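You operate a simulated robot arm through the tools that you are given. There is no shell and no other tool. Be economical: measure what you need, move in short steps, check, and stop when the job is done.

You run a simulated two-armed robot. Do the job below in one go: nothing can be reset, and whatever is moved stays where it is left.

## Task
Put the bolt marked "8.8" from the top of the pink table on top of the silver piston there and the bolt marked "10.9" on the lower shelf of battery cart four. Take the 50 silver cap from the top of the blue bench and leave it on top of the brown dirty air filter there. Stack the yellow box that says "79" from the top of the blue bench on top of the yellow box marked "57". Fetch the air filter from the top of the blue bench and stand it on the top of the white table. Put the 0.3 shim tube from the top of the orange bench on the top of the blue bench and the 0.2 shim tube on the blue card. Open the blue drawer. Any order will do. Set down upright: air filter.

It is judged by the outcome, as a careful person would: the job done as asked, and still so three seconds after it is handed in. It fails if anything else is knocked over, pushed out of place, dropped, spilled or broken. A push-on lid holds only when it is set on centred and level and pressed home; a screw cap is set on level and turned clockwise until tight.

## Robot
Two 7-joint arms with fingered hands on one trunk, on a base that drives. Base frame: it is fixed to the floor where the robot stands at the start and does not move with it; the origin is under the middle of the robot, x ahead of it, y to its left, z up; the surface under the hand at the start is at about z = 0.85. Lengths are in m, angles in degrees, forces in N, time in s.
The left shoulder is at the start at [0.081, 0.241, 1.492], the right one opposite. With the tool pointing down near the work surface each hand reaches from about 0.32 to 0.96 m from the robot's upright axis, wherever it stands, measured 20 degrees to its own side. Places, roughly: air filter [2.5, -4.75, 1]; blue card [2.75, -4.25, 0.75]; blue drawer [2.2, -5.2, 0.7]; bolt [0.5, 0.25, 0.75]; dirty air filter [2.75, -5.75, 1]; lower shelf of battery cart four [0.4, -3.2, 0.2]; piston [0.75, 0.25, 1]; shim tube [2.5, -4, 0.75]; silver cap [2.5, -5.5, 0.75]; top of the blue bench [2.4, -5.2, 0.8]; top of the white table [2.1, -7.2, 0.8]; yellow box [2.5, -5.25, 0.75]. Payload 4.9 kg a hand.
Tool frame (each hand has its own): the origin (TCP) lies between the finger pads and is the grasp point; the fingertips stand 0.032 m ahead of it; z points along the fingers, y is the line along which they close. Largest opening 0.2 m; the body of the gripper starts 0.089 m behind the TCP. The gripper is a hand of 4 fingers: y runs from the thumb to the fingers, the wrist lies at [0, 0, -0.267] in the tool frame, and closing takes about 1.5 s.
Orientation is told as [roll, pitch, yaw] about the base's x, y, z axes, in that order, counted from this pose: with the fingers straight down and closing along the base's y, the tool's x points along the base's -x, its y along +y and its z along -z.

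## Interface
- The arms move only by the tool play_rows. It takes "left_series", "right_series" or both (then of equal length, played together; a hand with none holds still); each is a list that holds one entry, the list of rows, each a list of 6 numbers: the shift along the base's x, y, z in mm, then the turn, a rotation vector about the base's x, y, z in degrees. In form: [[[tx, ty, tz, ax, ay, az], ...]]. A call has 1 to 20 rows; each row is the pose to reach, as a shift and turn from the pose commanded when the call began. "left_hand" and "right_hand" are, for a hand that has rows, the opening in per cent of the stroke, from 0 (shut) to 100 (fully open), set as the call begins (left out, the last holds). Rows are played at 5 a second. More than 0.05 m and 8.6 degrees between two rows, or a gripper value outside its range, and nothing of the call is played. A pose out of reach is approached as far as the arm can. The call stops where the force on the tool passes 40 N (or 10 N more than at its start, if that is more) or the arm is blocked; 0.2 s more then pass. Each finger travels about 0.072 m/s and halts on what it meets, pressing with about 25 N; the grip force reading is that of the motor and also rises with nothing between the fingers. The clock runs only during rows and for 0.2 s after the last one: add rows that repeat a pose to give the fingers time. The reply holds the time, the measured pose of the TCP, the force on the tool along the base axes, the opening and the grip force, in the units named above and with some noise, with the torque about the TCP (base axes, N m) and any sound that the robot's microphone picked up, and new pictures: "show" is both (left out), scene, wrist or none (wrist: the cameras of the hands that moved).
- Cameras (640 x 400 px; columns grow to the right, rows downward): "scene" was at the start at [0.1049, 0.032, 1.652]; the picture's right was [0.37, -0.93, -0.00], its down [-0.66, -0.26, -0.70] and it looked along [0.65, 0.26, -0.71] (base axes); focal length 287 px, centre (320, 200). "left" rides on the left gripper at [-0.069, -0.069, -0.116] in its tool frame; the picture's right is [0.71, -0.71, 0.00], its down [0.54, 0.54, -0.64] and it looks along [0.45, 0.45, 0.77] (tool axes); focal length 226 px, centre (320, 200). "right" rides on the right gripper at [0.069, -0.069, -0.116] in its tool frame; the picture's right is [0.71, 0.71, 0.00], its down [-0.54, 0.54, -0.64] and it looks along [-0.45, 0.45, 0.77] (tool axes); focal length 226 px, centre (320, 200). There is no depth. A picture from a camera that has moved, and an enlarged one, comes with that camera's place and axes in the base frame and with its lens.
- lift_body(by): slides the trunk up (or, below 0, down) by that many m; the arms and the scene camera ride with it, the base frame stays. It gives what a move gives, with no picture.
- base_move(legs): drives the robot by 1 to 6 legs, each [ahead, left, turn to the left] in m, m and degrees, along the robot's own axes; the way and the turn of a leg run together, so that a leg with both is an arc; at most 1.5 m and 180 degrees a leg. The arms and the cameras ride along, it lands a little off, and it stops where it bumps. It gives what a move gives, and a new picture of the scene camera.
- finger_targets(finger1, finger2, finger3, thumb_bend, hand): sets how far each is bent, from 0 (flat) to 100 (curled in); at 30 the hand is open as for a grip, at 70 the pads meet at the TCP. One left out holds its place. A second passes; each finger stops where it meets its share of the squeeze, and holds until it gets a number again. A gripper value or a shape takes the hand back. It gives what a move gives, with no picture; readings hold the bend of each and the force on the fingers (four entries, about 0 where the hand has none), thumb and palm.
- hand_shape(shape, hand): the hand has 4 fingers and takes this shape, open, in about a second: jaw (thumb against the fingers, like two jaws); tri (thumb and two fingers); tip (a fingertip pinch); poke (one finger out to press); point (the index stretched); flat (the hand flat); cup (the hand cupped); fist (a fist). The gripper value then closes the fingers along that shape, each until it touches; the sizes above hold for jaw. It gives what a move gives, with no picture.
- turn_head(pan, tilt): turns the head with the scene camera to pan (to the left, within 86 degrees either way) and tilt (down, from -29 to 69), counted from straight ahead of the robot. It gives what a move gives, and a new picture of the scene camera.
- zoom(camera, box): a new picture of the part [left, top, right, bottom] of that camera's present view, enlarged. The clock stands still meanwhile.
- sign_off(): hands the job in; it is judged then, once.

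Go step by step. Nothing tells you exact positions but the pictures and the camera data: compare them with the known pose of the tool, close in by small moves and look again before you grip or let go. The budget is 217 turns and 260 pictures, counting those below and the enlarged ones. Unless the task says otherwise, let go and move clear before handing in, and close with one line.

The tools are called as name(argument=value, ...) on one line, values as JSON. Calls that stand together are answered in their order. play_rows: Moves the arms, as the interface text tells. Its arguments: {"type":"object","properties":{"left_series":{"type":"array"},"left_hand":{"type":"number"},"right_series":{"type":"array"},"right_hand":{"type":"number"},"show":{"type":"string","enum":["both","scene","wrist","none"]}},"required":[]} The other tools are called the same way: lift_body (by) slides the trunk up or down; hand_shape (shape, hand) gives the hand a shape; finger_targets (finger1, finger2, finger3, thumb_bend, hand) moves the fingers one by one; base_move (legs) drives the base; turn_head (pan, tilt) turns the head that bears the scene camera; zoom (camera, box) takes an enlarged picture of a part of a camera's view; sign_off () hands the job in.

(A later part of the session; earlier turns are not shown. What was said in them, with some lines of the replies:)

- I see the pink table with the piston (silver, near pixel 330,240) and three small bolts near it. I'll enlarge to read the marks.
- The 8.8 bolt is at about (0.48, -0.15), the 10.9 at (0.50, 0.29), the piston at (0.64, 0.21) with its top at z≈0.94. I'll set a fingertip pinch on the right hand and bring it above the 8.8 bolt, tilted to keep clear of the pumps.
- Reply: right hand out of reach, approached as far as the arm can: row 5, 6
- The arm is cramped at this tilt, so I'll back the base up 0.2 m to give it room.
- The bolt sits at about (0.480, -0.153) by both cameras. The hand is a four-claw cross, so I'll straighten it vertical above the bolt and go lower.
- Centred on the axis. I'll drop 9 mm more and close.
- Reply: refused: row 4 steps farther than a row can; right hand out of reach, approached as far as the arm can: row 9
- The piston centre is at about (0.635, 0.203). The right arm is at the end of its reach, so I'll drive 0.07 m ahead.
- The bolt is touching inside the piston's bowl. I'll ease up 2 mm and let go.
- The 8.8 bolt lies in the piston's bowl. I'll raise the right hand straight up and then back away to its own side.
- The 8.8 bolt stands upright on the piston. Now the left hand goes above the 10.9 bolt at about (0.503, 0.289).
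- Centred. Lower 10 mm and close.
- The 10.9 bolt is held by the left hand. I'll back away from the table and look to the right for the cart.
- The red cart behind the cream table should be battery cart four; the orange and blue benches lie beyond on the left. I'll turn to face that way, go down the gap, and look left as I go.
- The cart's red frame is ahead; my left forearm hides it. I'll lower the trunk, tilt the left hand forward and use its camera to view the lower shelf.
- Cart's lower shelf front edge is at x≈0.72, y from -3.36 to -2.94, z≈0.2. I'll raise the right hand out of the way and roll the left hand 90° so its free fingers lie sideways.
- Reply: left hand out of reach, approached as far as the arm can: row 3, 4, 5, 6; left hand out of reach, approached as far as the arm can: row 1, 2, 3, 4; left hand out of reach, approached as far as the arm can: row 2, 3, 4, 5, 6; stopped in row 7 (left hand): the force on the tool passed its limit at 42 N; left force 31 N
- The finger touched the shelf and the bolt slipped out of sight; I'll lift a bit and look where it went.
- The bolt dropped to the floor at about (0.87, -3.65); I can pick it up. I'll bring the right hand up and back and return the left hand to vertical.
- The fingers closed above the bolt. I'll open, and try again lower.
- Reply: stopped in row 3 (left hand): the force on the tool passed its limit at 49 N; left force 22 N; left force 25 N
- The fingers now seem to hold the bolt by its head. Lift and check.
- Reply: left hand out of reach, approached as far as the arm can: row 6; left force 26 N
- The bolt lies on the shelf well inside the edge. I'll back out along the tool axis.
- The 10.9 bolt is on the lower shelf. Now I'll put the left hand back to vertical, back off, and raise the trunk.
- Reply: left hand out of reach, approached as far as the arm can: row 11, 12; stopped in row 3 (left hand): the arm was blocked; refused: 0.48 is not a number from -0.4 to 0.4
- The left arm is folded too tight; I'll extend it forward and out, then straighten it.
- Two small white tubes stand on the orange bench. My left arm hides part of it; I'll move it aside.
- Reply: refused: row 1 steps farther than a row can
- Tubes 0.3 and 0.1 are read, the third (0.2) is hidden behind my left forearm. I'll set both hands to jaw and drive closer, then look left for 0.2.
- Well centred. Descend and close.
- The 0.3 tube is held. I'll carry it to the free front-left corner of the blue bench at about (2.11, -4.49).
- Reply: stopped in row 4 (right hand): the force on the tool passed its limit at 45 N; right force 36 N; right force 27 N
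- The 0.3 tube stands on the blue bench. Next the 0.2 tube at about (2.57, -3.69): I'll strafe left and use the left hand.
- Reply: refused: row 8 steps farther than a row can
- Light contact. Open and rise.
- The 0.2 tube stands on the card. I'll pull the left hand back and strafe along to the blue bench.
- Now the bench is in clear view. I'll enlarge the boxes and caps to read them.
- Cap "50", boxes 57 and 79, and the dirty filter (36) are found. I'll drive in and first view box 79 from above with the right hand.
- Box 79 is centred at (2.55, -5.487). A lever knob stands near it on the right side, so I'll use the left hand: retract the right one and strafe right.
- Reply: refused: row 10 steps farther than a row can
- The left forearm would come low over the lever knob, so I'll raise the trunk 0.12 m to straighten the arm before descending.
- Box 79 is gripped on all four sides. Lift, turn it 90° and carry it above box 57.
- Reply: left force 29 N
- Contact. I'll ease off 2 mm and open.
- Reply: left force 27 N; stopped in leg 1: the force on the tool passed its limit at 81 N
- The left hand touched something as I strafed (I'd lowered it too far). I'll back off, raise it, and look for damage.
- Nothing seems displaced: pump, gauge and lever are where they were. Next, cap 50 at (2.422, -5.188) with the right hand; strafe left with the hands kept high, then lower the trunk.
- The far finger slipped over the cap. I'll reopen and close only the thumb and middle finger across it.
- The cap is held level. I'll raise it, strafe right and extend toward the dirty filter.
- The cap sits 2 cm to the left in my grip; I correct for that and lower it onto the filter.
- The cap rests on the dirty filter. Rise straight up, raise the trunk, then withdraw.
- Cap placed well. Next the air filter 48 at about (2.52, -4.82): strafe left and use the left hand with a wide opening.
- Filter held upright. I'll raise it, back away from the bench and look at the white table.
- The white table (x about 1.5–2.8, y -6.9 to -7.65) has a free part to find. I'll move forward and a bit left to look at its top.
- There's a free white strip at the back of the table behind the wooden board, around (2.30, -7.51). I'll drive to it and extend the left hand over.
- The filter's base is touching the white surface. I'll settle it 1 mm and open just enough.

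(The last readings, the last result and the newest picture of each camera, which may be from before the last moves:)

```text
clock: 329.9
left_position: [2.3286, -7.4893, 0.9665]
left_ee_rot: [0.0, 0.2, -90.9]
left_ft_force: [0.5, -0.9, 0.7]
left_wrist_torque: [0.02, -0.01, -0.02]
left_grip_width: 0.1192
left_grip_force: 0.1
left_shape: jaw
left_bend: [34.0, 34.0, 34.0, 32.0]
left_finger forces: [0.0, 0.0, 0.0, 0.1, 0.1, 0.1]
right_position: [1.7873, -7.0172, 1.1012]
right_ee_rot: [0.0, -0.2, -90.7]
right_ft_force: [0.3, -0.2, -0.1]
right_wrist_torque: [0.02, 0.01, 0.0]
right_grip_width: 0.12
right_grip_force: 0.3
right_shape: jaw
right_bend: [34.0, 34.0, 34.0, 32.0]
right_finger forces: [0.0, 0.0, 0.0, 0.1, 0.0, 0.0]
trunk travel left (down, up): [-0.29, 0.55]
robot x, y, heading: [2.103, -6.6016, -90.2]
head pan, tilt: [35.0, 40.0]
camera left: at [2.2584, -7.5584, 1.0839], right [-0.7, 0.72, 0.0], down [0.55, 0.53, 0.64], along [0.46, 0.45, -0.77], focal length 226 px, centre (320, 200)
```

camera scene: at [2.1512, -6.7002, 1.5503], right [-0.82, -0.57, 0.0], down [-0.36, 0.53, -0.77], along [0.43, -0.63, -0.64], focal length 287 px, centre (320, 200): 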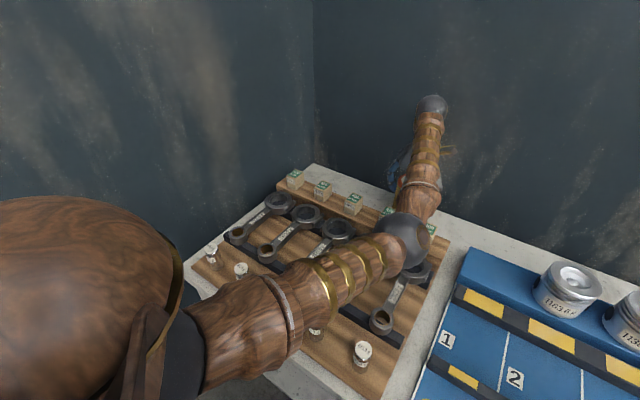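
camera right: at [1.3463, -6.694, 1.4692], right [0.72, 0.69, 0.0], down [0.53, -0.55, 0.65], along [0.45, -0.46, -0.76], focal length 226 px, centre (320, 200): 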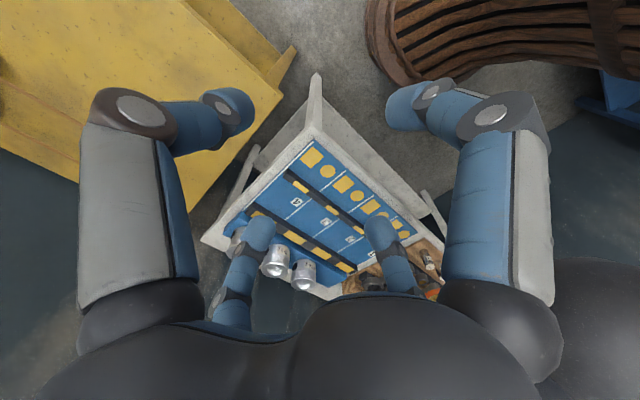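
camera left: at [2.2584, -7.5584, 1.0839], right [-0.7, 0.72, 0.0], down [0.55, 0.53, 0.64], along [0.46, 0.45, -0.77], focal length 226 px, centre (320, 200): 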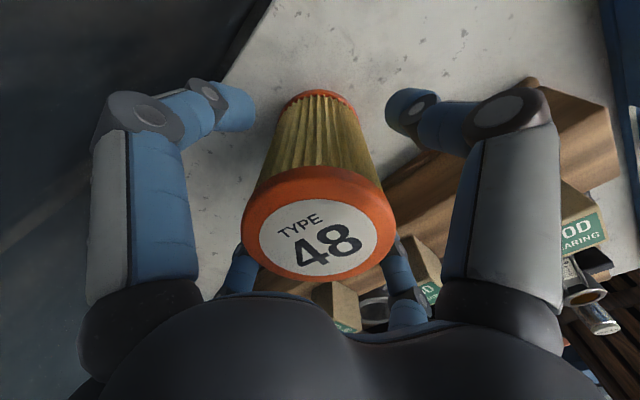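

It stands. Rise straight up with the trunk, then retract.

lift_body(by=0.3)

play_rows(left_series=[[[0, 40, 0, 0, 0, 0], [0, 80, 0, 0, 0, 0], [0, 120, 0, 0, 0, 0], [0, 160, 0, 0, 0, 0], [0, 200, 0, 0, 0, 0], [0, 240, 0, 0, 0, 0], [0, 280, 0, 0, 0, 0], [0, 320, 0, 0, 0, 0], [0, 350, 0, 0, 0, 0]]], show="scene")

```text
clock: 332.9
left_position: [2.3277, -7.4904, 1.2672]
left_ee_rot: [-0.1, 0.2, -90.9]
left_ft_force: [-0.6, 0.1, 0.0]
left_wrist_torque: [0.01, -0.04, 0.01]
left_grip_width: 0.1193
left_grip_force: 0.1
left_shape: jaw
left_bend: [34.0, 34.0, 34.0, 32.0]
left_finger forces: [0.1, 0.1, 0.0, 0.1, 0.0, 0.1]
right_position: [1.7876, -7.0167, 1.402]
right_ee_rot: [0.0, -0.2, -90.7]
right_ft_force: [0.9, 0.0, 0.2]
right_wrist_torque: [0.02, 0.01, 0.01]
right_grip_width: 0.1203
right_grip_force: 0.2
right_shape: jaw
right_bend: [34.0, 34.0, 34.0, 32.0]
right_finger forces: [0.0, 0.0, 0.1, 0.0, 0.0, 0.0]
trunk travel left (down, up): [-0.59, 0.25]
robot x, y, heading: [2.106, -6.6005, -90.5]
head pan, tilt: [35.0, 40.0]
```

```text
clock: 334.9
left_position: [2.3311, -7.1382, 1.2669]
left_ee_rot: [0.0, 0.1, -90.8]
left_ft_force: [0.1, 0.4, 0.4]
left_wrist_torque: [-0.04, -0.02, 0.02]
left_grip_width: 0.1198
left_grip_force: 0.0
left_shape: jaw
left_bend: [34.0, 34.0, 34.0, 32.0]
left_finger forces: [0.1, 0.0, 0.0, 0.0, 0.1, 0.0]
right_position: [1.7873, -7.0162, 1.4022]
right_ee_rot: [0.0, -0.2, -90.7]
right_ft_force: [-0.6, 0.5, -0.7]
right_wrist_torque: [-0.09, 0.01, -0.02]
right_grip_width: 0.12
right_grip_force: 0.1
right_shape: jaw
right_bend: [34.0, 34.0, 34.0, 32.0]
right_finger forces: [0.1, 0.0, 0.0, 0.0, 0.0, 0.0]
trunk travel left (down, up): [-0.59, 0.25]
robot x, y, heading: [2.1023, -6.6038, -90.4]
head pan, tilt: [35.0, 40.0]
camera scene: at [2.1504, -6.6993, 1.8501], right [-0.82, -0.57, 0.0], down [-0.36, 0.53, -0.77], along [0.44, -0.63, -0.64], focal length 287 px, centre (320, 200)
```

scene: 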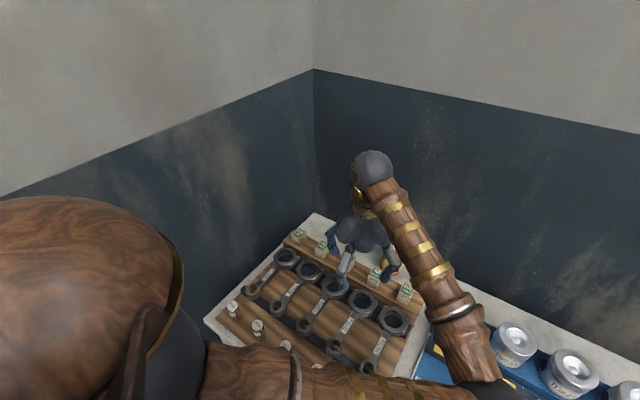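

Air filter is standing on the white table. Now the blue drawer: I'll drive around to face the bench again, further back.

base_move(legs=[[-0.24, 0, 0.4], [0, -0.95, 0], [0, 0, 90], [0, 1.3, 0]])

turn_head(pan=-5, tilt=45)

```text
clock: 351.3
left_position: [1.6361, -4.8006, 1.2681]
left_ee_rot: [-0.1, 0.1, 2.3]
left_ft_force: [0.1, 0.6, 0.1]
left_wrist_torque: [0.0, 0.02, -0.01]
left_grip_width: 0.1196
left_grip_force: 0.0
left_shape: jaw
left_bend: [34.0, 34.0, 34.0, 32.0]
left_finger forces: [0.1, 0.0, 0.0, 0.1, 0.0, 0.0]
right_position: [1.5437, -5.3502, 1.3999]
right_ee_rot: [0.0, -0.3, 2.6]
right_ft_force: [0.0, 0.8, -0.5]
right_wrist_torque: [0.03, -0.02, 0.01]
right_grip_width: 0.1203
right_grip_force: 0.1
right_shape: jaw
right_bend: [34.0, 34.0, 34.0, 32.0]
right_finger forces: [0.1, 0.0, 0.0, 0.1, 0.1, 0.0]
trunk travel left (down, up): [-0.59, 0.25]
robot x, y, heading: [1.1156, -5.0582, 2.7]
head pan, tilt: [35.0, 40.0]
camera scene: at [1.2092, -5.0019, 1.85], right [0.61, -0.79, 0.0], down [-0.51, -0.39, -0.77], along [0.61, 0.47, -0.64], focal length 287 px, centre (320, 200)
```

scene: 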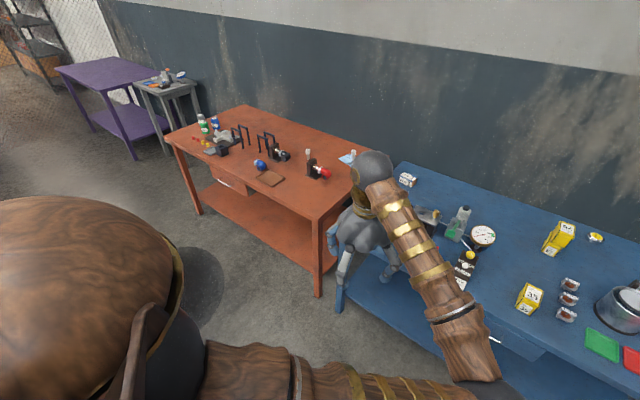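

```text
clock: 352.3
left_position: [1.6346, -4.7983, 1.2669]
left_ee_rot: [-0.1, 0.0, 2.3]
left_ft_force: [-0.6, 0.4, -0.5]
left_wrist_torque: [0.01, 0.03, 0.01]
left_grip_width: 0.1194
left_grip_force: 0.0
left_shape: jaw
left_bend: [34.0, 34.0, 34.0, 32.0]
left_finger forces: [0.0, 0.0, 0.0, 0.1, 0.0, 0.0]
right_position: [1.5436, -5.3488, 1.4011]
right_ee_rot: [0.0, -0.2, 2.7]
right_ft_force: [0.7, 0.5, 0.1]
right_wrist_torque: [0.01, 0.02, -0.02]
right_grip_width: 0.1203
right_grip_force: 0.1
right_shape: jaw
right_bend: [34.0, 34.0, 34.0, 32.0]
right_finger forces: [0.0, 0.0, 0.0, 0.1, 0.0, 0.1]
trunk travel left (down, up): [-0.59, 0.25]
robot x, y, heading: [1.1161, -5.057, 2.9]
head pan, tilt: [-5.0, 45.0]
camera scene: at [1.2232, -5.056, 1.8428], right [-0.04, -1.0, 0.0], down [-0.71, 0.03, -0.71], along [0.71, -0.03, -0.71], focal length 287 px, centre (320, 200)
```

scene: 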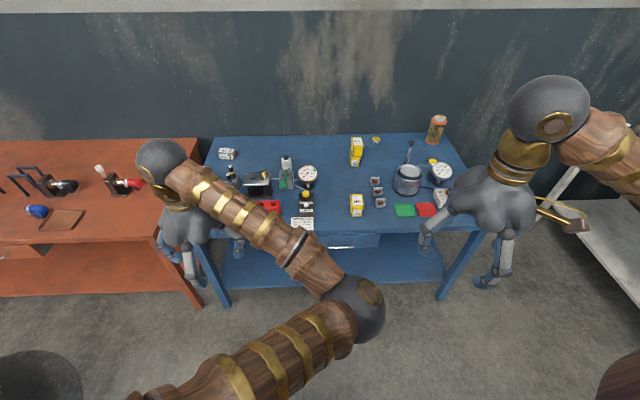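

base_move(legs=[[0, 0, -2.8]])

play_rows(left_series=[[[-20, 40, 20, 0, 0, 0], [-40, 80, 30, 0, 0, 0], [-60, 120, 40, 0, 0, 0], [-80, 160, 50, 0, 0, 0], [-100, 200, 60, 0, 0, 0], [-110, 240, 70, 0, 0, 0], [-120, 280, 80, 0, 0, 0]]], show="none")

lift_body(by=-0.4)

hand_shape(hand="right", shape="tip")

turn_head(pan=-5, tilt=30)

```text
clock: 353.1
left_position: [1.6494, -4.8237, 1.2655]
left_ee_rot: [-0.2, 0.2, -0.4]
left_ft_force: [0.5, 0.6, 0.2]
left_wrist_torque: [0.0, 0.0, 0.04]
left_grip_width: 0.1194
left_grip_force: 0.0
left_shape: jaw
left_bend: [34.0, 34.0, 34.0, 32.0]
left_finger forces: [0.1, 0.0, 0.0, 0.0, 0.1, 0.0]
right_position: [1.53, -5.3684, 1.401]
right_ee_rot: [0.0, -0.1, -0.2]
right_ft_force: [-0.4, 0.2, 0.1]
right_wrist_torque: [0.01, 0.01, -0.01]
right_grip_width: 0.1202
right_grip_force: 0.1
right_shape: jaw
right_bend: [34.0, 34.0, 34.0, 32.0]
right_finger forces: [0.1, 0.0, 0.0, 0.1, 0.0, 0.0]
trunk travel left (down, up): [-0.59, 0.25]
robot x, y, heading: [1.1134, -5.0578, -0.1]
head pan, tilt: [-5.0, 45.0]
camera scene: at [1.2245, -5.0588, 1.8427], right [-0.09, -1.0, 0.0], down [-0.71, 0.06, -0.71], along [0.7, -0.06, -0.71], focal length 287 px, centre (320, 200)
```

scene: 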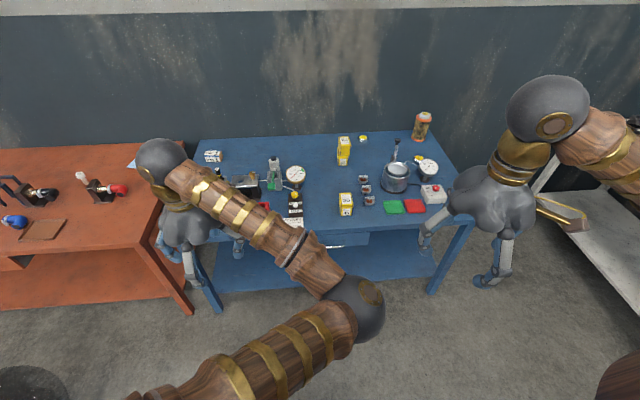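

```text
clock: 354.7
left_position: [1.528, -4.5421, 1.3475]
left_ee_rot: [-0.2, 0.1, -0.5]
left_ft_force: [0.1, -0.2, 0.0]
left_wrist_torque: [-0.05, 0.0, -0.02]
left_grip_width: 0.1196
left_grip_force: 0.1
left_shape: jaw
left_bend: [34.0, 34.0, 34.0, 32.0]
left_finger forces: [0.1, 0.1, 0.1, 0.1, 0.0, 0.0]
right_position: [1.5296, -5.3672, 1.4024]
right_ee_rot: [-0.1, -0.2, -0.2]
right_ft_force: [-0.3, 0.0, 0.6]
right_wrist_torque: [-0.03, 0.01, -0.02]
right_grip_width: 0.1202
right_grip_force: 0.1
right_shape: jaw
right_bend: [34.0, 34.0, 34.0, 32.0]
right_finger forces: [0.1, 0.0, 0.0, 0.0, 0.1, 0.1]
trunk travel left (down, up): [-0.59, 0.25]
robot x, y, heading: [1.1091, -5.0554, -0.1]
head pan, tilt: [-5.0, 45.0]
```

```text
clock: 358.6
left_position: [1.5274, -4.5447, 0.9487]
left_ee_rot: [0.0, 0.0, -0.4]
left_ft_force: [-0.5, 0.0, 0.0]
left_wrist_torque: [0.02, 0.02, 0.0]
left_grip_width: 0.1195
left_grip_force: 0.1
left_shape: jaw
left_bend: [34.0, 34.0, 34.0, 32.0]
left_finger forces: [0.1, 0.1, 0.0, 0.1, 0.1, 0.0]
right_position: [1.5299, -5.3699, 1.0021]
right_ee_rot: [0.1, -0.2, -0.3]
right_ft_force: [0.3, -0.6, -0.7]
right_wrist_torque: [-0.01, 0.04, 0.02]
right_grip_width: 0.1204
right_grip_force: 0.0
right_shape: jaw
right_bend: [34.0, 34.0, 34.0, 32.0]
right_finger forces: [0.1, 0.0, 0.1, 0.1, 0.0, 0.0]
trunk travel left (down, up): [-0.19, 0.65]
robot x, y, heading: [1.1117, -5.0578, -0.2]
head pan, tilt: [-5.0, 45.0]
```

```text
clock: 359.5
left_position: [1.528, -4.5448, 0.9484]
left_ee_rot: [-0.1, 0.2, -0.5]
left_ft_force: [-0.5, 0.0, 0.2]
left_wrist_torque: [-0.01, 0.0, 0.0]
left_grip_width: 0.1194
left_grip_force: 0.1
left_shape: jaw
left_bend: [34.0, 34.0, 34.0, 32.0]
left_finger forces: [0.0, 0.0, 0.1, 0.0, 0.1, 0.0]
right_position: [1.5294, -5.3705, 1.0021]
right_ee_rot: [-0.1, -0.2, -0.1]
right_ft_force: [0.3, 0.1, -0.5]
right_wrist_torque: [-0.03, 0.0, 0.02]
right_grip_width: 0.1998
right_grip_force: 0.0
right_shape: tip
right_bend: [16.0, 30.0, 16.0, 30.0]
right_finger forces: [0.0, 0.0, 0.0, 0.0, 0.0, 0.0]
trunk travel left (down, up): [-0.19, 0.65]
robot x, y, heading: [1.1144, -5.0596, 0.1]
head pan, tilt: [-5.0, 45.0]
```

```text
clock: 360.2
left_position: [1.5285, -4.5458, 0.9489]
left_ee_rot: [-0.1, 0.1, -0.4]
left_ft_force: [-0.1, 0.7, -0.2]
left_wrist_torque: [-0.03, -0.01, -0.04]
left_grip_width: 0.1195
left_grip_force: 0.0
left_shape: jaw
left_bend: [34.0, 34.0, 34.0, 32.0]
left_finger forces: [0.0, 0.0, 0.0, 0.0, 0.1, 0.0]
right_position: [1.5293, -5.3703, 1.0016]
right_ee_rot: [0.0, -0.2, -0.2]
right_ft_force: [-0.6, 1.0, 0.7]
right_wrist_torque: [0.01, -0.01, -0.02]
right_grip_width: 0.1998
right_grip_force: 0.1
right_shape: tip
right_bend: [16.0, 30.0, 16.0, 30.0]
right_finger forces: [0.1, 0.1, 0.0, 0.0, 0.0, 0.0]
trunk travel left (down, up): [-0.19, 0.65]
robot x, y, heading: [1.1138, -5.0584, -0.0]
head pan, tilt: [-5.0, 30.0]
camera scene: at [1.2321, -5.0621, 1.4653], right [-0.09, -1.0, 0.0], down [-0.5, 0.04, -0.87], along [0.86, -0.08, -0.5], focal length 287 px, centre (320, 200)
```

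scene: 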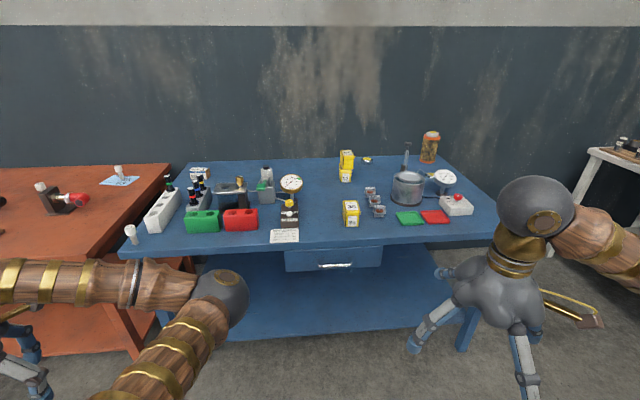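

zoom(camera="scene", box=[260, 225, 420, 325])

```text
4.00 times, centred on (340, 275) of scene
camera zoom: at [1.2321, -5.0621, 1.4653], right [-0.09, -1.0, 0.0], down [-0.5, 0.04, -0.87], along [0.86, -0.08, -0.5], focal length 1148 px, centre (240, -100)
```

zoom: 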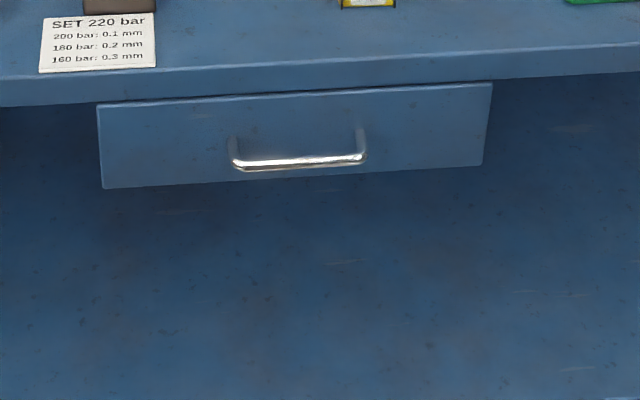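

The handle bar is at about (2.024, -5.18, 0.723). I'll turn the right hand to point forward with thumb up in front of it.

play_rows(right_series=[[[19, 12, -16, -4.62, -4.62, 4.62], [38, 25, -33, -9.24, -9.24, 9.24], [57, 38, -50, -13.86, -13.86, 13.86], [76, 50, -66, -18.48, -18.48, 18.48], [95, 63, -83, -23.1, -23.1, 23.1], [114, 76, -100, -27.72, -27.72, 27.72], [133, 88, -116, -32.34, -32.34, 32.34], [152, 101, -133, -36.96, -36.96, 36.96], [171, 114, -150, -41.58, -41.58, 41.58], [190, 126, -166, -46.2, -46.2, 46.2], [209, 139, -183, -50.82, -50.82, 50.82], [228, 152, -200, -55.44, -55.44, 55.44], [247, 164, -216, -60.06, -60.06, 60.06], [266, 177, -233, -64.68, -64.68, 64.68], [285, 190, -250, -69.28, -69.28, 69.28]]], right_hand=40)

```text
clock: 363.4
left_position: [1.5286, -4.545, 0.9483]
left_ee_rot: [-0.1, 0.2, -0.5]
left_ft_force: [-0.2, 0.3, 0.7]
left_wrist_torque: [0.01, 0.01, -0.01]
left_grip_width: 0.1197
left_grip_force: 0.0
left_shape: jaw
left_bend: [34.0, 34.0, 34.0, 32.0]
left_finger forces: [0.0, 0.0, 0.0, 0.1, 0.1, 0.1]
right_position: [1.8162, -5.1792, 0.7524]
right_ee_rot: [-89.9, -0.2, 90.3]
right_ft_force: [-0.3, 0.0, -1.2]
right_wrist_torque: [0.0, -0.01, -0.03]
right_grip_width: 0.0803
right_grip_force: 0.1
right_shape: tip
right_bend: [16.0, 42.0, 16.0, 41.0]
right_finger forces: [0.0, 0.0, 0.0, 0.0, 0.1, 0.0]
right hand out of reach, approached as far as the arm can: row 4, 5, 6
trunk travel left (down, up): [-0.19, 0.65]
robot x, y, heading: [1.1111, -5.051, 0.0]
head pan, tilt: [-5.0, 30.0]
camera scene: at [1.233, -5.062, 1.4653], right [-0.09, -1.0, 0.0], down [-0.5, 0.04, -0.87], along [0.86, -0.08, -0.5], focal length 287 px, centre (320, 200)
camera right: at [1.7013, -5.2472, 0.8228], right [0.0, -0.71, -0.71], down [-0.65, 0.54, -0.54], along [0.76, 0.46, -0.45], focal length 226 px, centre (320, 200)
```

scene: 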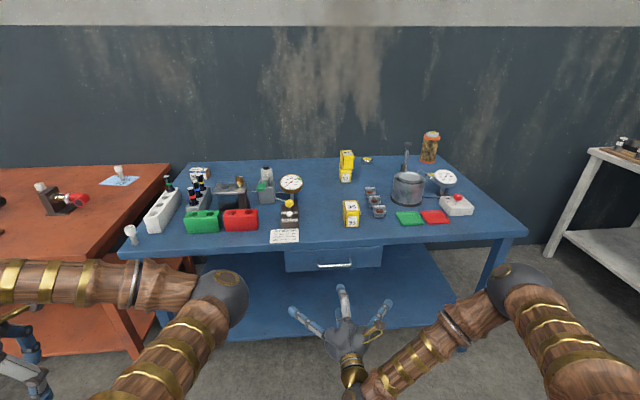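
right: 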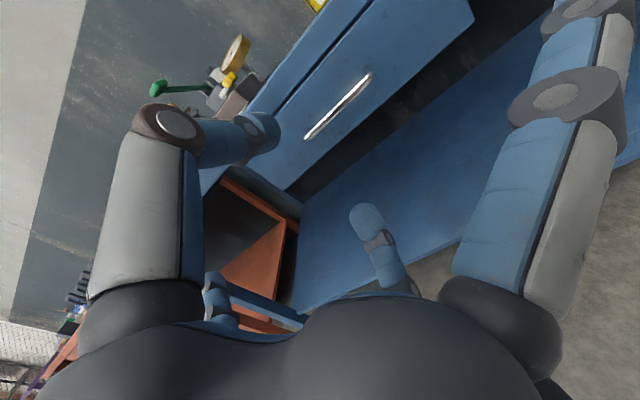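

play_rows(right_series=[[[40, -3, -10, 0, 0, 0], [80, -6, -20, 0, 0, 0], [120, -8, -20, 0, 0, 0]]], show="wrist")

zoom(camera="scene", box=[260, 225, 420, 345])

```text
clock: 364.2
left_position: [1.5263, -4.5446, 0.9481]
left_ee_rot: [-0.1, 0.0, -0.4]
left_ft_force: [-0.1, 0.6, 0.2]
left_wrist_torque: [-0.01, 0.0, -0.01]
left_grip_width: 0.1195
left_grip_force: 0.1
left_shape: jaw
left_bend: [34.0, 34.0, 34.0, 32.0]
left_finger forces: [0.0, 0.1, 0.1, 0.0, 0.0, 0.1]
right_position: [1.9362, -5.1878, 0.7315]
right_ee_rot: [-89.9, -0.1, 90.2]
right_ft_force: [0.0, -0.1, -0.3]
right_wrist_torque: [0.01, 0.01, -0.01]
right_grip_width: 0.0802
right_grip_force: 0.0
right_shape: tip
right_bend: [16.0, 42.0, 16.0, 41.0]
right_finger forces: [0.1, 0.0, 0.1, 0.0, 0.1, 0.1]
trunk travel left (down, up): [-0.19, 0.65]
robot x, y, heading: [1.1161, -5.0566, 0.1]
head pan, tilt: [-5.0, 30.0]
camera right: at [1.8208, -5.2551, 0.8029], right [0.0, -0.7, -0.71], down [-0.65, 0.54, -0.54], along [0.76, 0.46, -0.45], focal length 226 px, centre (320, 200)
```

right: 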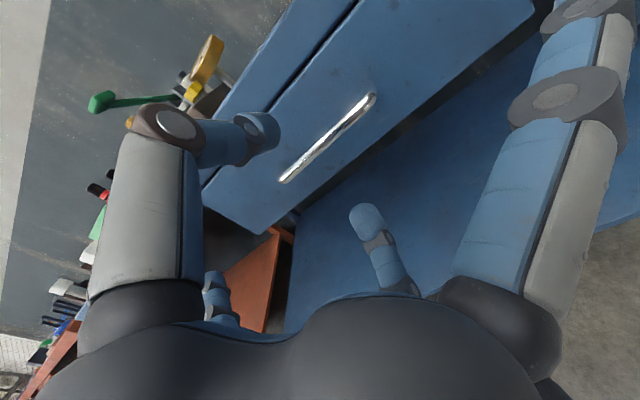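

```text
3.33 times, centred on (340, 285) of scene
camera zoom: at [1.2327, -5.0621, 1.4653], right [-0.09, -1.0, 0.0], down [-0.5, 0.04, -0.87], along [0.86, -0.08, -0.5], focal length 957 px, centre (253, -83)
```

zoom: 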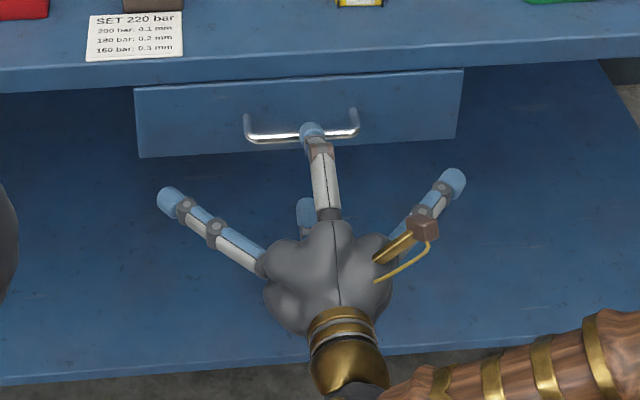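

play_rows(right_series=[[[30, -3, 0, 0, 0, 0], [55, -5, 0, 0, 0, 0], [70, -5, 0, 0, 0, 0], [76, -5, 0, 0, 0, 0]]], show="wrist")

zoom(camera="scene", box=[260, 225, 420, 345])

```text
clock: 365.2
left_position: [1.5283, -4.5464, 0.9482]
left_ee_rot: [-0.2, 0.1, -0.4]
left_ft_force: [0.2, 0.7, 0.5]
left_wrist_torque: [-0.01, 0.0, 0.03]
left_grip_width: 0.1198
left_grip_force: 0.0
left_shape: jaw
left_bend: [34.0, 34.0, 34.0, 32.0]
left_finger forces: [0.0, 0.0, 0.1, 0.1, 0.0, 0.1]
right_position: [2.0121, -5.1944, 0.7324]
right_ee_rot: [-90.0, -0.2, 90.2]
right_ft_force: [-0.2, -0.1, 0.2]
right_wrist_torque: [-0.02, -0.03, 0.01]
right_grip_width: 0.0804
right_grip_force: 0.0
right_shape: tip
right_bend: [16.0, 42.0, 16.0, 41.0]
right_finger forces: [0.0, 0.0, 0.0, 0.0, 0.0, 0.0]
trunk travel left (down, up): [-0.19, 0.65]
robot x, y, heading: [1.113, -5.0561, 0.1]
head pan, tilt: [-5.0, 30.0]
camera right: at [1.8957, -5.262, 0.8022], right [0.0, -0.7, -0.71], down [-0.64, 0.54, -0.54], along [0.76, 0.46, -0.45], focal length 226 px, centre (320, 200)
```

right: 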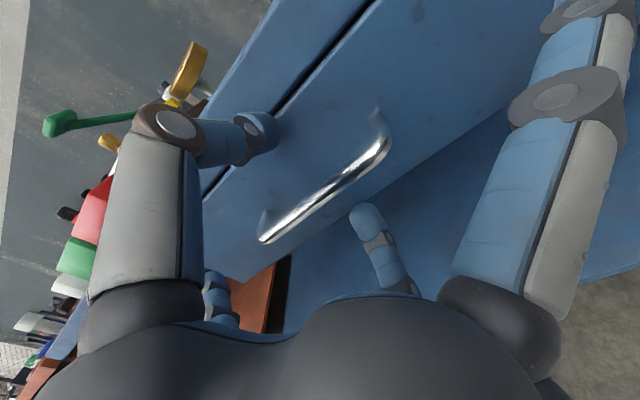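

```text
3.33 times, centred on (340, 285) of scene
camera zoom: at [1.2323, -5.062, 1.4653], right [-0.09, -1.0, 0.0], down [-0.5, 0.04, -0.87], along [0.86, -0.08, -0.5], focal length 957 px, centre (253, -83)
```

zoom: 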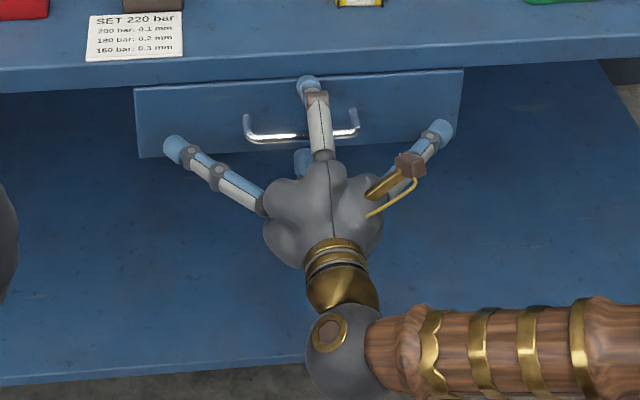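

play_rows(right_series=[[[0, 0, 0, 0, 0, 0], [0, 0, 0, 0, 0, 0], [0, 0, 0, 0, 0, 0], [0, 0, 0, 0, 0, 0], [0, 0, 0, 0, 0, 0], [0, 0, 0, 0, 0, 0], [0, 0, 0, 0, 0, 0]]], right_hand=0, show="wrist")

```text
clock: 366.8
left_position: [1.5253, -4.5446, 0.9488]
left_ee_rot: [-0.1, -0.1, -0.4]
left_ft_force: [0.3, -0.4, 0.8]
left_wrist_torque: [-0.01, -0.03, 0.01]
left_grip_width: 0.1195
left_grip_force: 0.1
left_shape: jaw
left_bend: [34.0, 34.0, 34.0, 32.0]
left_finger forces: [0.1, 0.1, 0.0, 0.1, 0.0, 0.0]
right_position: [2.01, -5.1924, 0.7337]
right_ee_rot: [-90.1, -0.1, 90.3]
right_ft_force: [-12.2, 0.1, 5.7]
right_wrist_torque: [0.01, -0.02, -0.01]
right_grip_width: 0.0
right_grip_force: 25.4
right_shape: tip
right_bend: [29.0, 70.0, 29.0, 70.0]
right_finger forces: [0.0, 0.0, 0.0, 0.0, 0.3, 0.0]
trunk travel left (down, up): [-0.19, 0.65]
robot x, y, heading: [1.111, -5.0572, 0.1]
head pan, tilt: [-5.0, 30.0]
camera right: at [1.8944, -5.2616, 0.8036], right [0.0, -0.7, -0.71], down [-0.64, 0.54, -0.54], along [0.76, 0.46, -0.45], focal length 226 px, centre (320, 200)
```

right: 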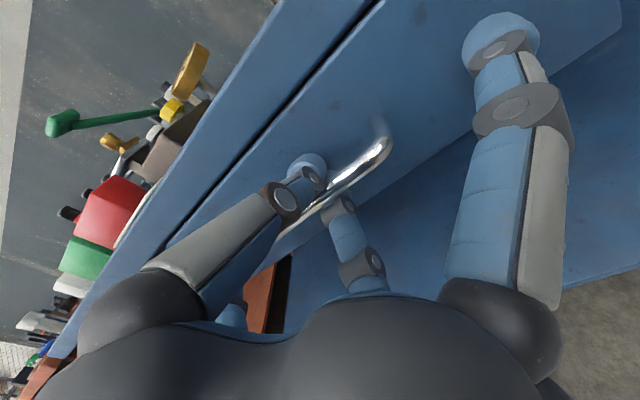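

The fingers closed behind the bar, hooking it. Now pull toward me.

play_rows(right_series=[[[-8, 0, 0, 0, 0, 0], [-16, 0, 0, 0, 0, 0], [-26, 0, 0, 0, 0, 0], [-38, 0, 0, 0, 0, 0], [-50, 0, 0, 0, 0, 0], [-65, 0, 0, 0, 0, 0], [-80, 0, 0, 0, 0, 0]]], show="wrist")

zoom(camera="scene", box=[260, 225, 420, 345])

```text
clock: 368.4
left_position: [1.5267, -4.5447, 0.949]
left_ee_rot: [0.0, 0.1, -0.5]
left_ft_force: [0.1, -0.4, 0.0]
left_wrist_torque: [0.02, 0.02, -0.03]
left_grip_width: 0.1198
left_grip_force: 0.0
left_shape: jaw
left_bend: [34.0, 34.0, 34.0, 32.0]
left_finger forces: [0.0, 0.0, 0.0, 0.1, 0.1, 0.0]
right_position: [1.929, -5.193, 0.7327]
right_ee_rot: [-90.0, -0.2, 90.2]
right_ft_force: [-0.9, 1.3, 9.1]
right_wrist_torque: [0.03, -0.09, 0.01]
right_grip_width: 0.0
right_grip_force: 24.9
right_shape: tip
right_bend: [29.0, 70.0, 29.0, 70.0]
right_finger forces: [0.1, 0.0, 0.0, 0.1, 0.4, 0.0]
trunk travel left (down, up): [-0.19, 0.65]
robot x, y, heading: [1.1119, -5.0557, -0.1]
head pan, tilt: [-5.0, 30.0]
camera right: at [1.8139, -5.2619, 0.8032], right [0.0, -0.7, -0.71], down [-0.64, 0.54, -0.54], along [0.76, 0.46, -0.45], focal length 226 px, centre (320, 200)
```

right: 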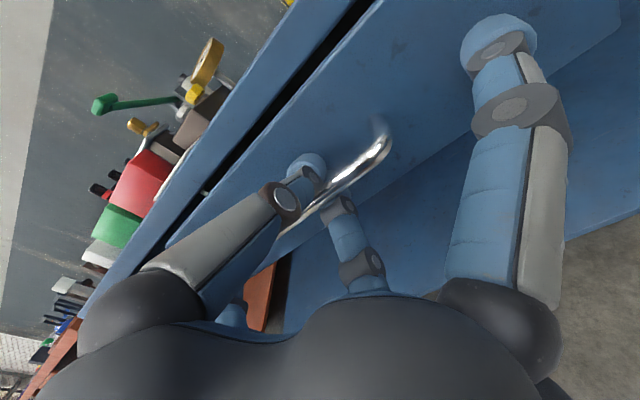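

```text
3.33 times, centred on (340, 285) of scene
camera zoom: at [1.2308, -5.062, 1.4655], right [-0.09, -1.0, 0.0], down [-0.5, 0.04, -0.87], along [0.86, -0.08, -0.5], focal length 957 px, centre (253, -83)
```

zoom: 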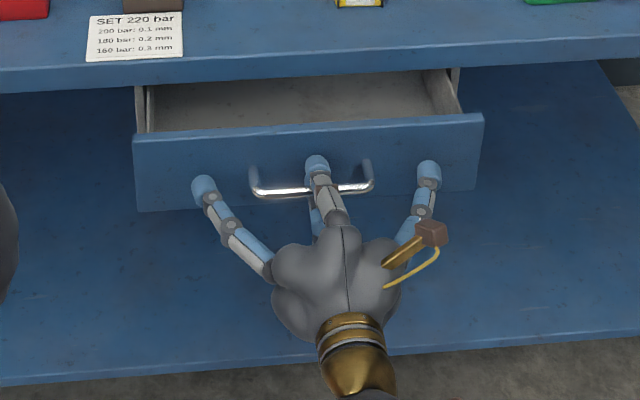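

The drawer is sliding out. Keep pulling.

play_rows(right_series=[[[-15, 0, 0, 0, 0, 0], [-30, 0, 0, 0, 0, 0], [-45, 0, 0, 0, 0, 0], [-60, 0, 0, 0, 0, 0], [-75, 0, 0, 0, 0, 0], [-90, 0, 0, 0, 0, 0], [-105, 0, 0, 0, 0, 0], [-120, 0, 0, 0, 0, 0], [-135, 0, 0, 0, 0, 0], [-150, 0, 0, 0, 0, 0]]], show="scene")

```text
clock: 370.6
left_position: [1.5267, -4.5455, 0.9489]
left_ee_rot: [0.0, 0.1, -0.4]
left_ft_force: [0.4, 0.1, -0.7]
left_wrist_torque: [-0.02, -0.02, 0.0]
left_grip_width: 0.1198
left_grip_force: 0.0
left_shape: jaw
left_bend: [34.0, 34.0, 34.0, 32.0]
left_finger forces: [0.0, 0.1, 0.0, 0.1, 0.0, 0.0]
right_position: [1.7806, -5.1929, 0.7334]
right_ee_rot: [-90.1, -0.1, 90.4]
right_ft_force: [-0.4, -0.4, 11.3]
right_wrist_torque: [0.01, -0.06, 0.03]
right_grip_width: 0.0
right_grip_force: 24.7
right_shape: tip
right_bend: [29.0, 70.0, 29.0, 70.0]
right_finger forces: [0.1, 0.0, 0.0, 0.1, 0.5, 0.1]
trunk travel left (down, up): [-0.19, 0.65]
robot x, y, heading: [1.1099, -5.0589, 0.1]
head pan, tilt: [-5.0, 30.0]
camera scene: at [1.2307, -5.0619, 1.4655], right [-0.09, -1.0, 0.0], down [-0.5, 0.04, -0.87], along [0.86, -0.08, -0.5], focal length 287 px, centre (320, 200)
```

scene: 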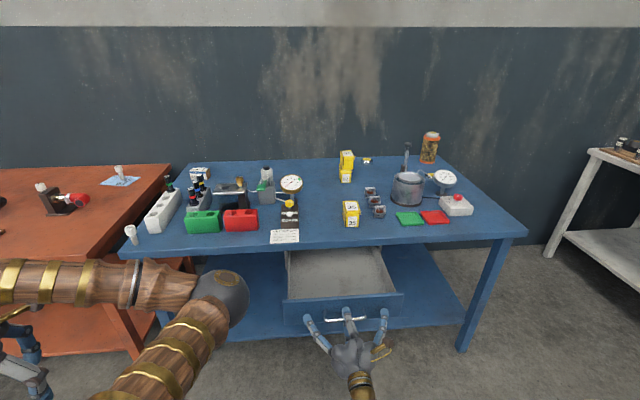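

play_rows(right_series=[[[-10, 0, 0, 0, 0, 0], [-20, 0, 0, 0, 0, 0], [-30, 0, 0, 0, 0, 0], [-40, 0, 0, 0, 0, 0], [-50, 0, 0, 0, 0, 0], [-60, 0, 0, 0, 0, 0], [-70, 0, 0, 0, 0, 0]]], show="none")

zoom(camera="scene", box=[240, 225, 440, 400])

```text
clock: 372.2
left_position: [1.5297, -4.5436, 0.9476]
left_ee_rot: [-0.1, 0.1, -0.4]
left_ft_force: [0.3, 0.1, 0.2]
left_wrist_torque: [-0.03, 0.0, 0.0]
left_grip_width: 0.1195
left_grip_force: 0.2
left_shape: jaw
left_bend: [34.0, 34.0, 34.0, 32.0]
left_finger forces: [0.0, 0.0, 0.0, 0.0, 0.1, 0.0]
right_position: [1.7157, -5.1918, 0.7307]
right_ee_rot: [-90.1, -0.2, 90.1]
right_ft_force: [29.7, -1.1, 13.7]
right_wrist_torque: [0.01, 0.0, -0.01]
right_grip_width: 0.0001
right_grip_force: 25.3
right_shape: tip
right_bend: [29.0, 70.0, 29.0, 70.0]
right_finger forces: [0.0, 0.0, 0.0, 0.0, 35.6, 0.0]
trunk travel left (down, up): [-0.19, 0.65]
robot x, y, heading: [1.1167, -5.0559, 0.4]
head pan, tilt: [-5.0, 30.0]
```

```text
2.29 times, centred on (340, 312) of scene
camera zoom: at [1.2357, -5.0614, 1.4652], right [-0.09, -1.0, 0.0], down [-0.5, 0.04, -0.86], along [0.86, -0.07, -0.5], focal length 656 px, centre (274, -57)
```

zoom: 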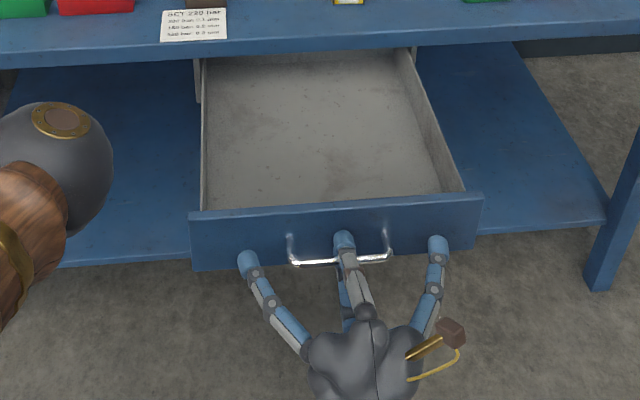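

Fully open at its stop. I'll relax slightly, open the fingers and back away.

play_rows(right_series=[[[3, 0, 0, 0, 0, 0]]], show="none")

play_rows(right_series=[[[0, 0, 0, 0, 0, 0], [0, 0, 0, 0, 0, 0], [0, 0, 0, 0, 0, 0], [0, 0, 0, 0, 0, 0], [0, 0, 0, 0, 0, 0], [0, 0, 0, 0, 0, 0]]], right_hand=45, show="wrist")

```text
clock: 372.6
left_position: [1.5285, -4.5456, 0.948]
left_ee_rot: [-0.1, 0.2, -0.5]
left_ft_force: [0.6, 0.4, -0.3]
left_wrist_torque: [0.01, 0.0, 0.0]
left_grip_width: 0.1196
left_grip_force: 0.1
left_shape: jaw
left_bend: [34.0, 34.0, 34.0, 32.0]
left_finger forces: [0.1, 0.0, 0.1, 0.0, 0.0, 0.0]
right_position: [1.7146, -5.194, 0.7312]
right_ee_rot: [-90.1, -0.2, 90.1]
right_ft_force: [27.4, -4.0, 16.4]
right_wrist_torque: [0.01, -0.01, -0.05]
right_grip_width: 0.0002
right_grip_force: 25.0
right_shape: tip
right_bend: [29.0, 70.0, 29.0, 70.0]
right_finger forces: [0.0, 0.0, 0.0, 0.1, 36.2, 0.0]
trunk travel left (down, up): [-0.19, 0.65]
robot x, y, heading: [1.1103, -5.0586, 0.0]
head pan, tilt: [-5.0, 30.0]
```

```text
clock: 374.0
left_position: [1.5276, -4.546, 0.9485]
left_ee_rot: [-0.1, 0.1, -0.3]
left_ft_force: [0.3, -0.6, -0.2]
left_wrist_torque: [-0.01, -0.01, -0.01]
left_grip_width: 0.1195
left_grip_force: 0.0
left_shape: jaw
left_bend: [34.0, 34.0, 34.0, 32.0]
left_finger forces: [0.1, 0.0, 0.0, 0.1, 0.1, 0.1]
right_position: [1.7128, -5.1918, 0.7307]
right_ee_rot: [-90.0, -0.2, 90.1]
right_ft_force: [0.1, 0.3, -0.4]
right_wrist_torque: [0.02, 0.0, 0.06]
right_grip_width: 0.0894
right_grip_force: 0.0
right_shape: tip
right_bend: [16.0, 40.0, 16.0, 38.0]
right_finger forces: [0.1, 0.0, 0.0, 0.0, 0.0, 0.0]
trunk travel left (down, up): [-0.19, 0.65]
robot x, y, heading: [1.1133, -5.058, 0.1]
head pan, tilt: [-5.0, 30.0]
camera right: at [1.5982, -5.2603, 0.8013], right [0.0, -0.7, -0.71], down [-0.65, 0.54, -0.54], along [0.76, 0.46, -0.45], focal length 226 px, centre (320, 200)
```

right: 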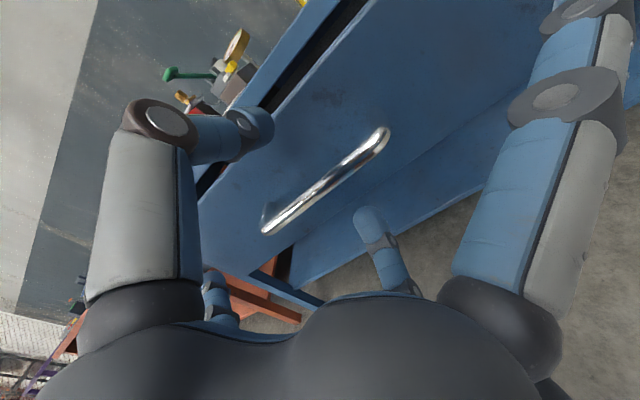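

Free of the bar. Back the base away and take a final look at the bench.

base_move(legs=[[-0.3, 0, 0]])

zoom(camera="scene", box=[120, 130, 520, 380])

```text
clock: 376.1
left_position: [1.2272, -4.5452, 0.9493]
left_ee_rot: [-0.1, 0.2, -0.5]
left_ft_force: [-0.4, 0.6, 0.9]
left_wrist_torque: [0.0, 0.0, -0.01]
left_grip_width: 0.1198
left_grip_force: 0.1
left_shape: jaw
left_bend: [34.0, 34.0, 34.0, 32.0]
left_finger forces: [0.1, 0.1, 0.0, 0.1, 0.0, 0.0]
right_position: [1.4121, -5.1926, 0.7308]
right_ee_rot: [-90.0, -0.3, 90.1]
right_ft_force: [0.5, 0.8, 0.0]
right_wrist_torque: [-0.02, -0.01, 0.01]
right_grip_width: 0.0896
right_grip_force: 0.1
right_shape: tip
right_bend: [16.0, 40.0, 16.0, 38.0]
right_finger forces: [0.1, 0.0, 0.0, 0.0, 0.0, 0.1]
trunk travel left (down, up): [-0.19, 0.65]
robot x, y, heading: [0.8083, -5.057, 0.1]
head pan, tilt: [-5.0, 30.0]
camera scene: at [0.9302, -5.062, 1.4654], right [-0.09, -1.0, 0.0], down [-0.5, 0.04, -0.87], along [0.86, -0.08, -0.5], focal length 287 px, centre (320, 200)
```

scene: 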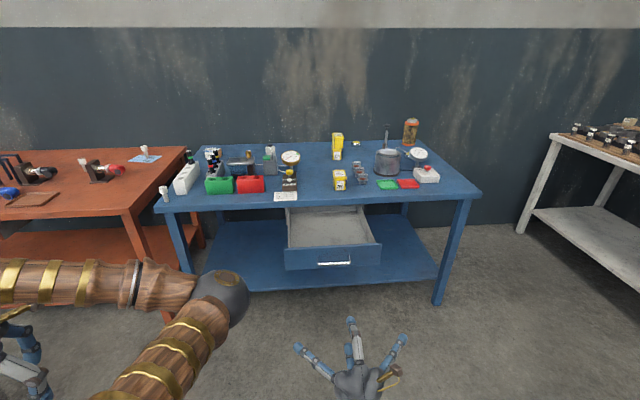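

```text
1.60 times, centred on (320, 255) of scene
camera zoom: at [0.9302, -5.062, 1.4654], right [-0.09, -1.0, 0.0], down [-0.5, 0.04, -0.87], along [0.86, -0.08, -0.5], focal length 459 px, centre (320, 112)
```

zoom: 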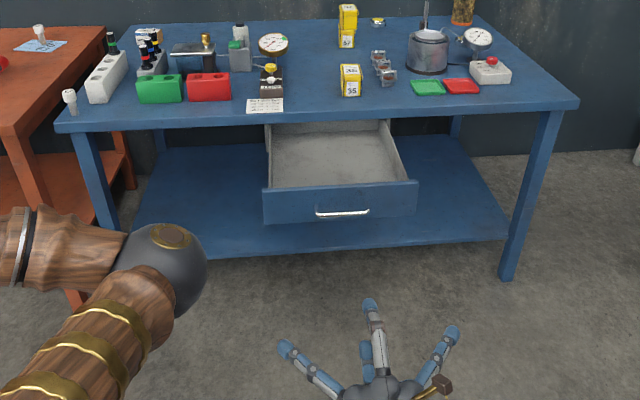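

Everything asked for is in place: the drawer is open, the boxes are stacked, the cap is on the dirty filter, both tubes, both bolts and the air filter are set. Handing in.

sign_off()

```text
The job is handed in.
```

The job is handed in with every item placed as asked. On the way, the 10.9 bolt fell to the floor once and I picked it up again, and my left hand bumped the green pump lever on the blue bench, which did not look displaced afterwards.
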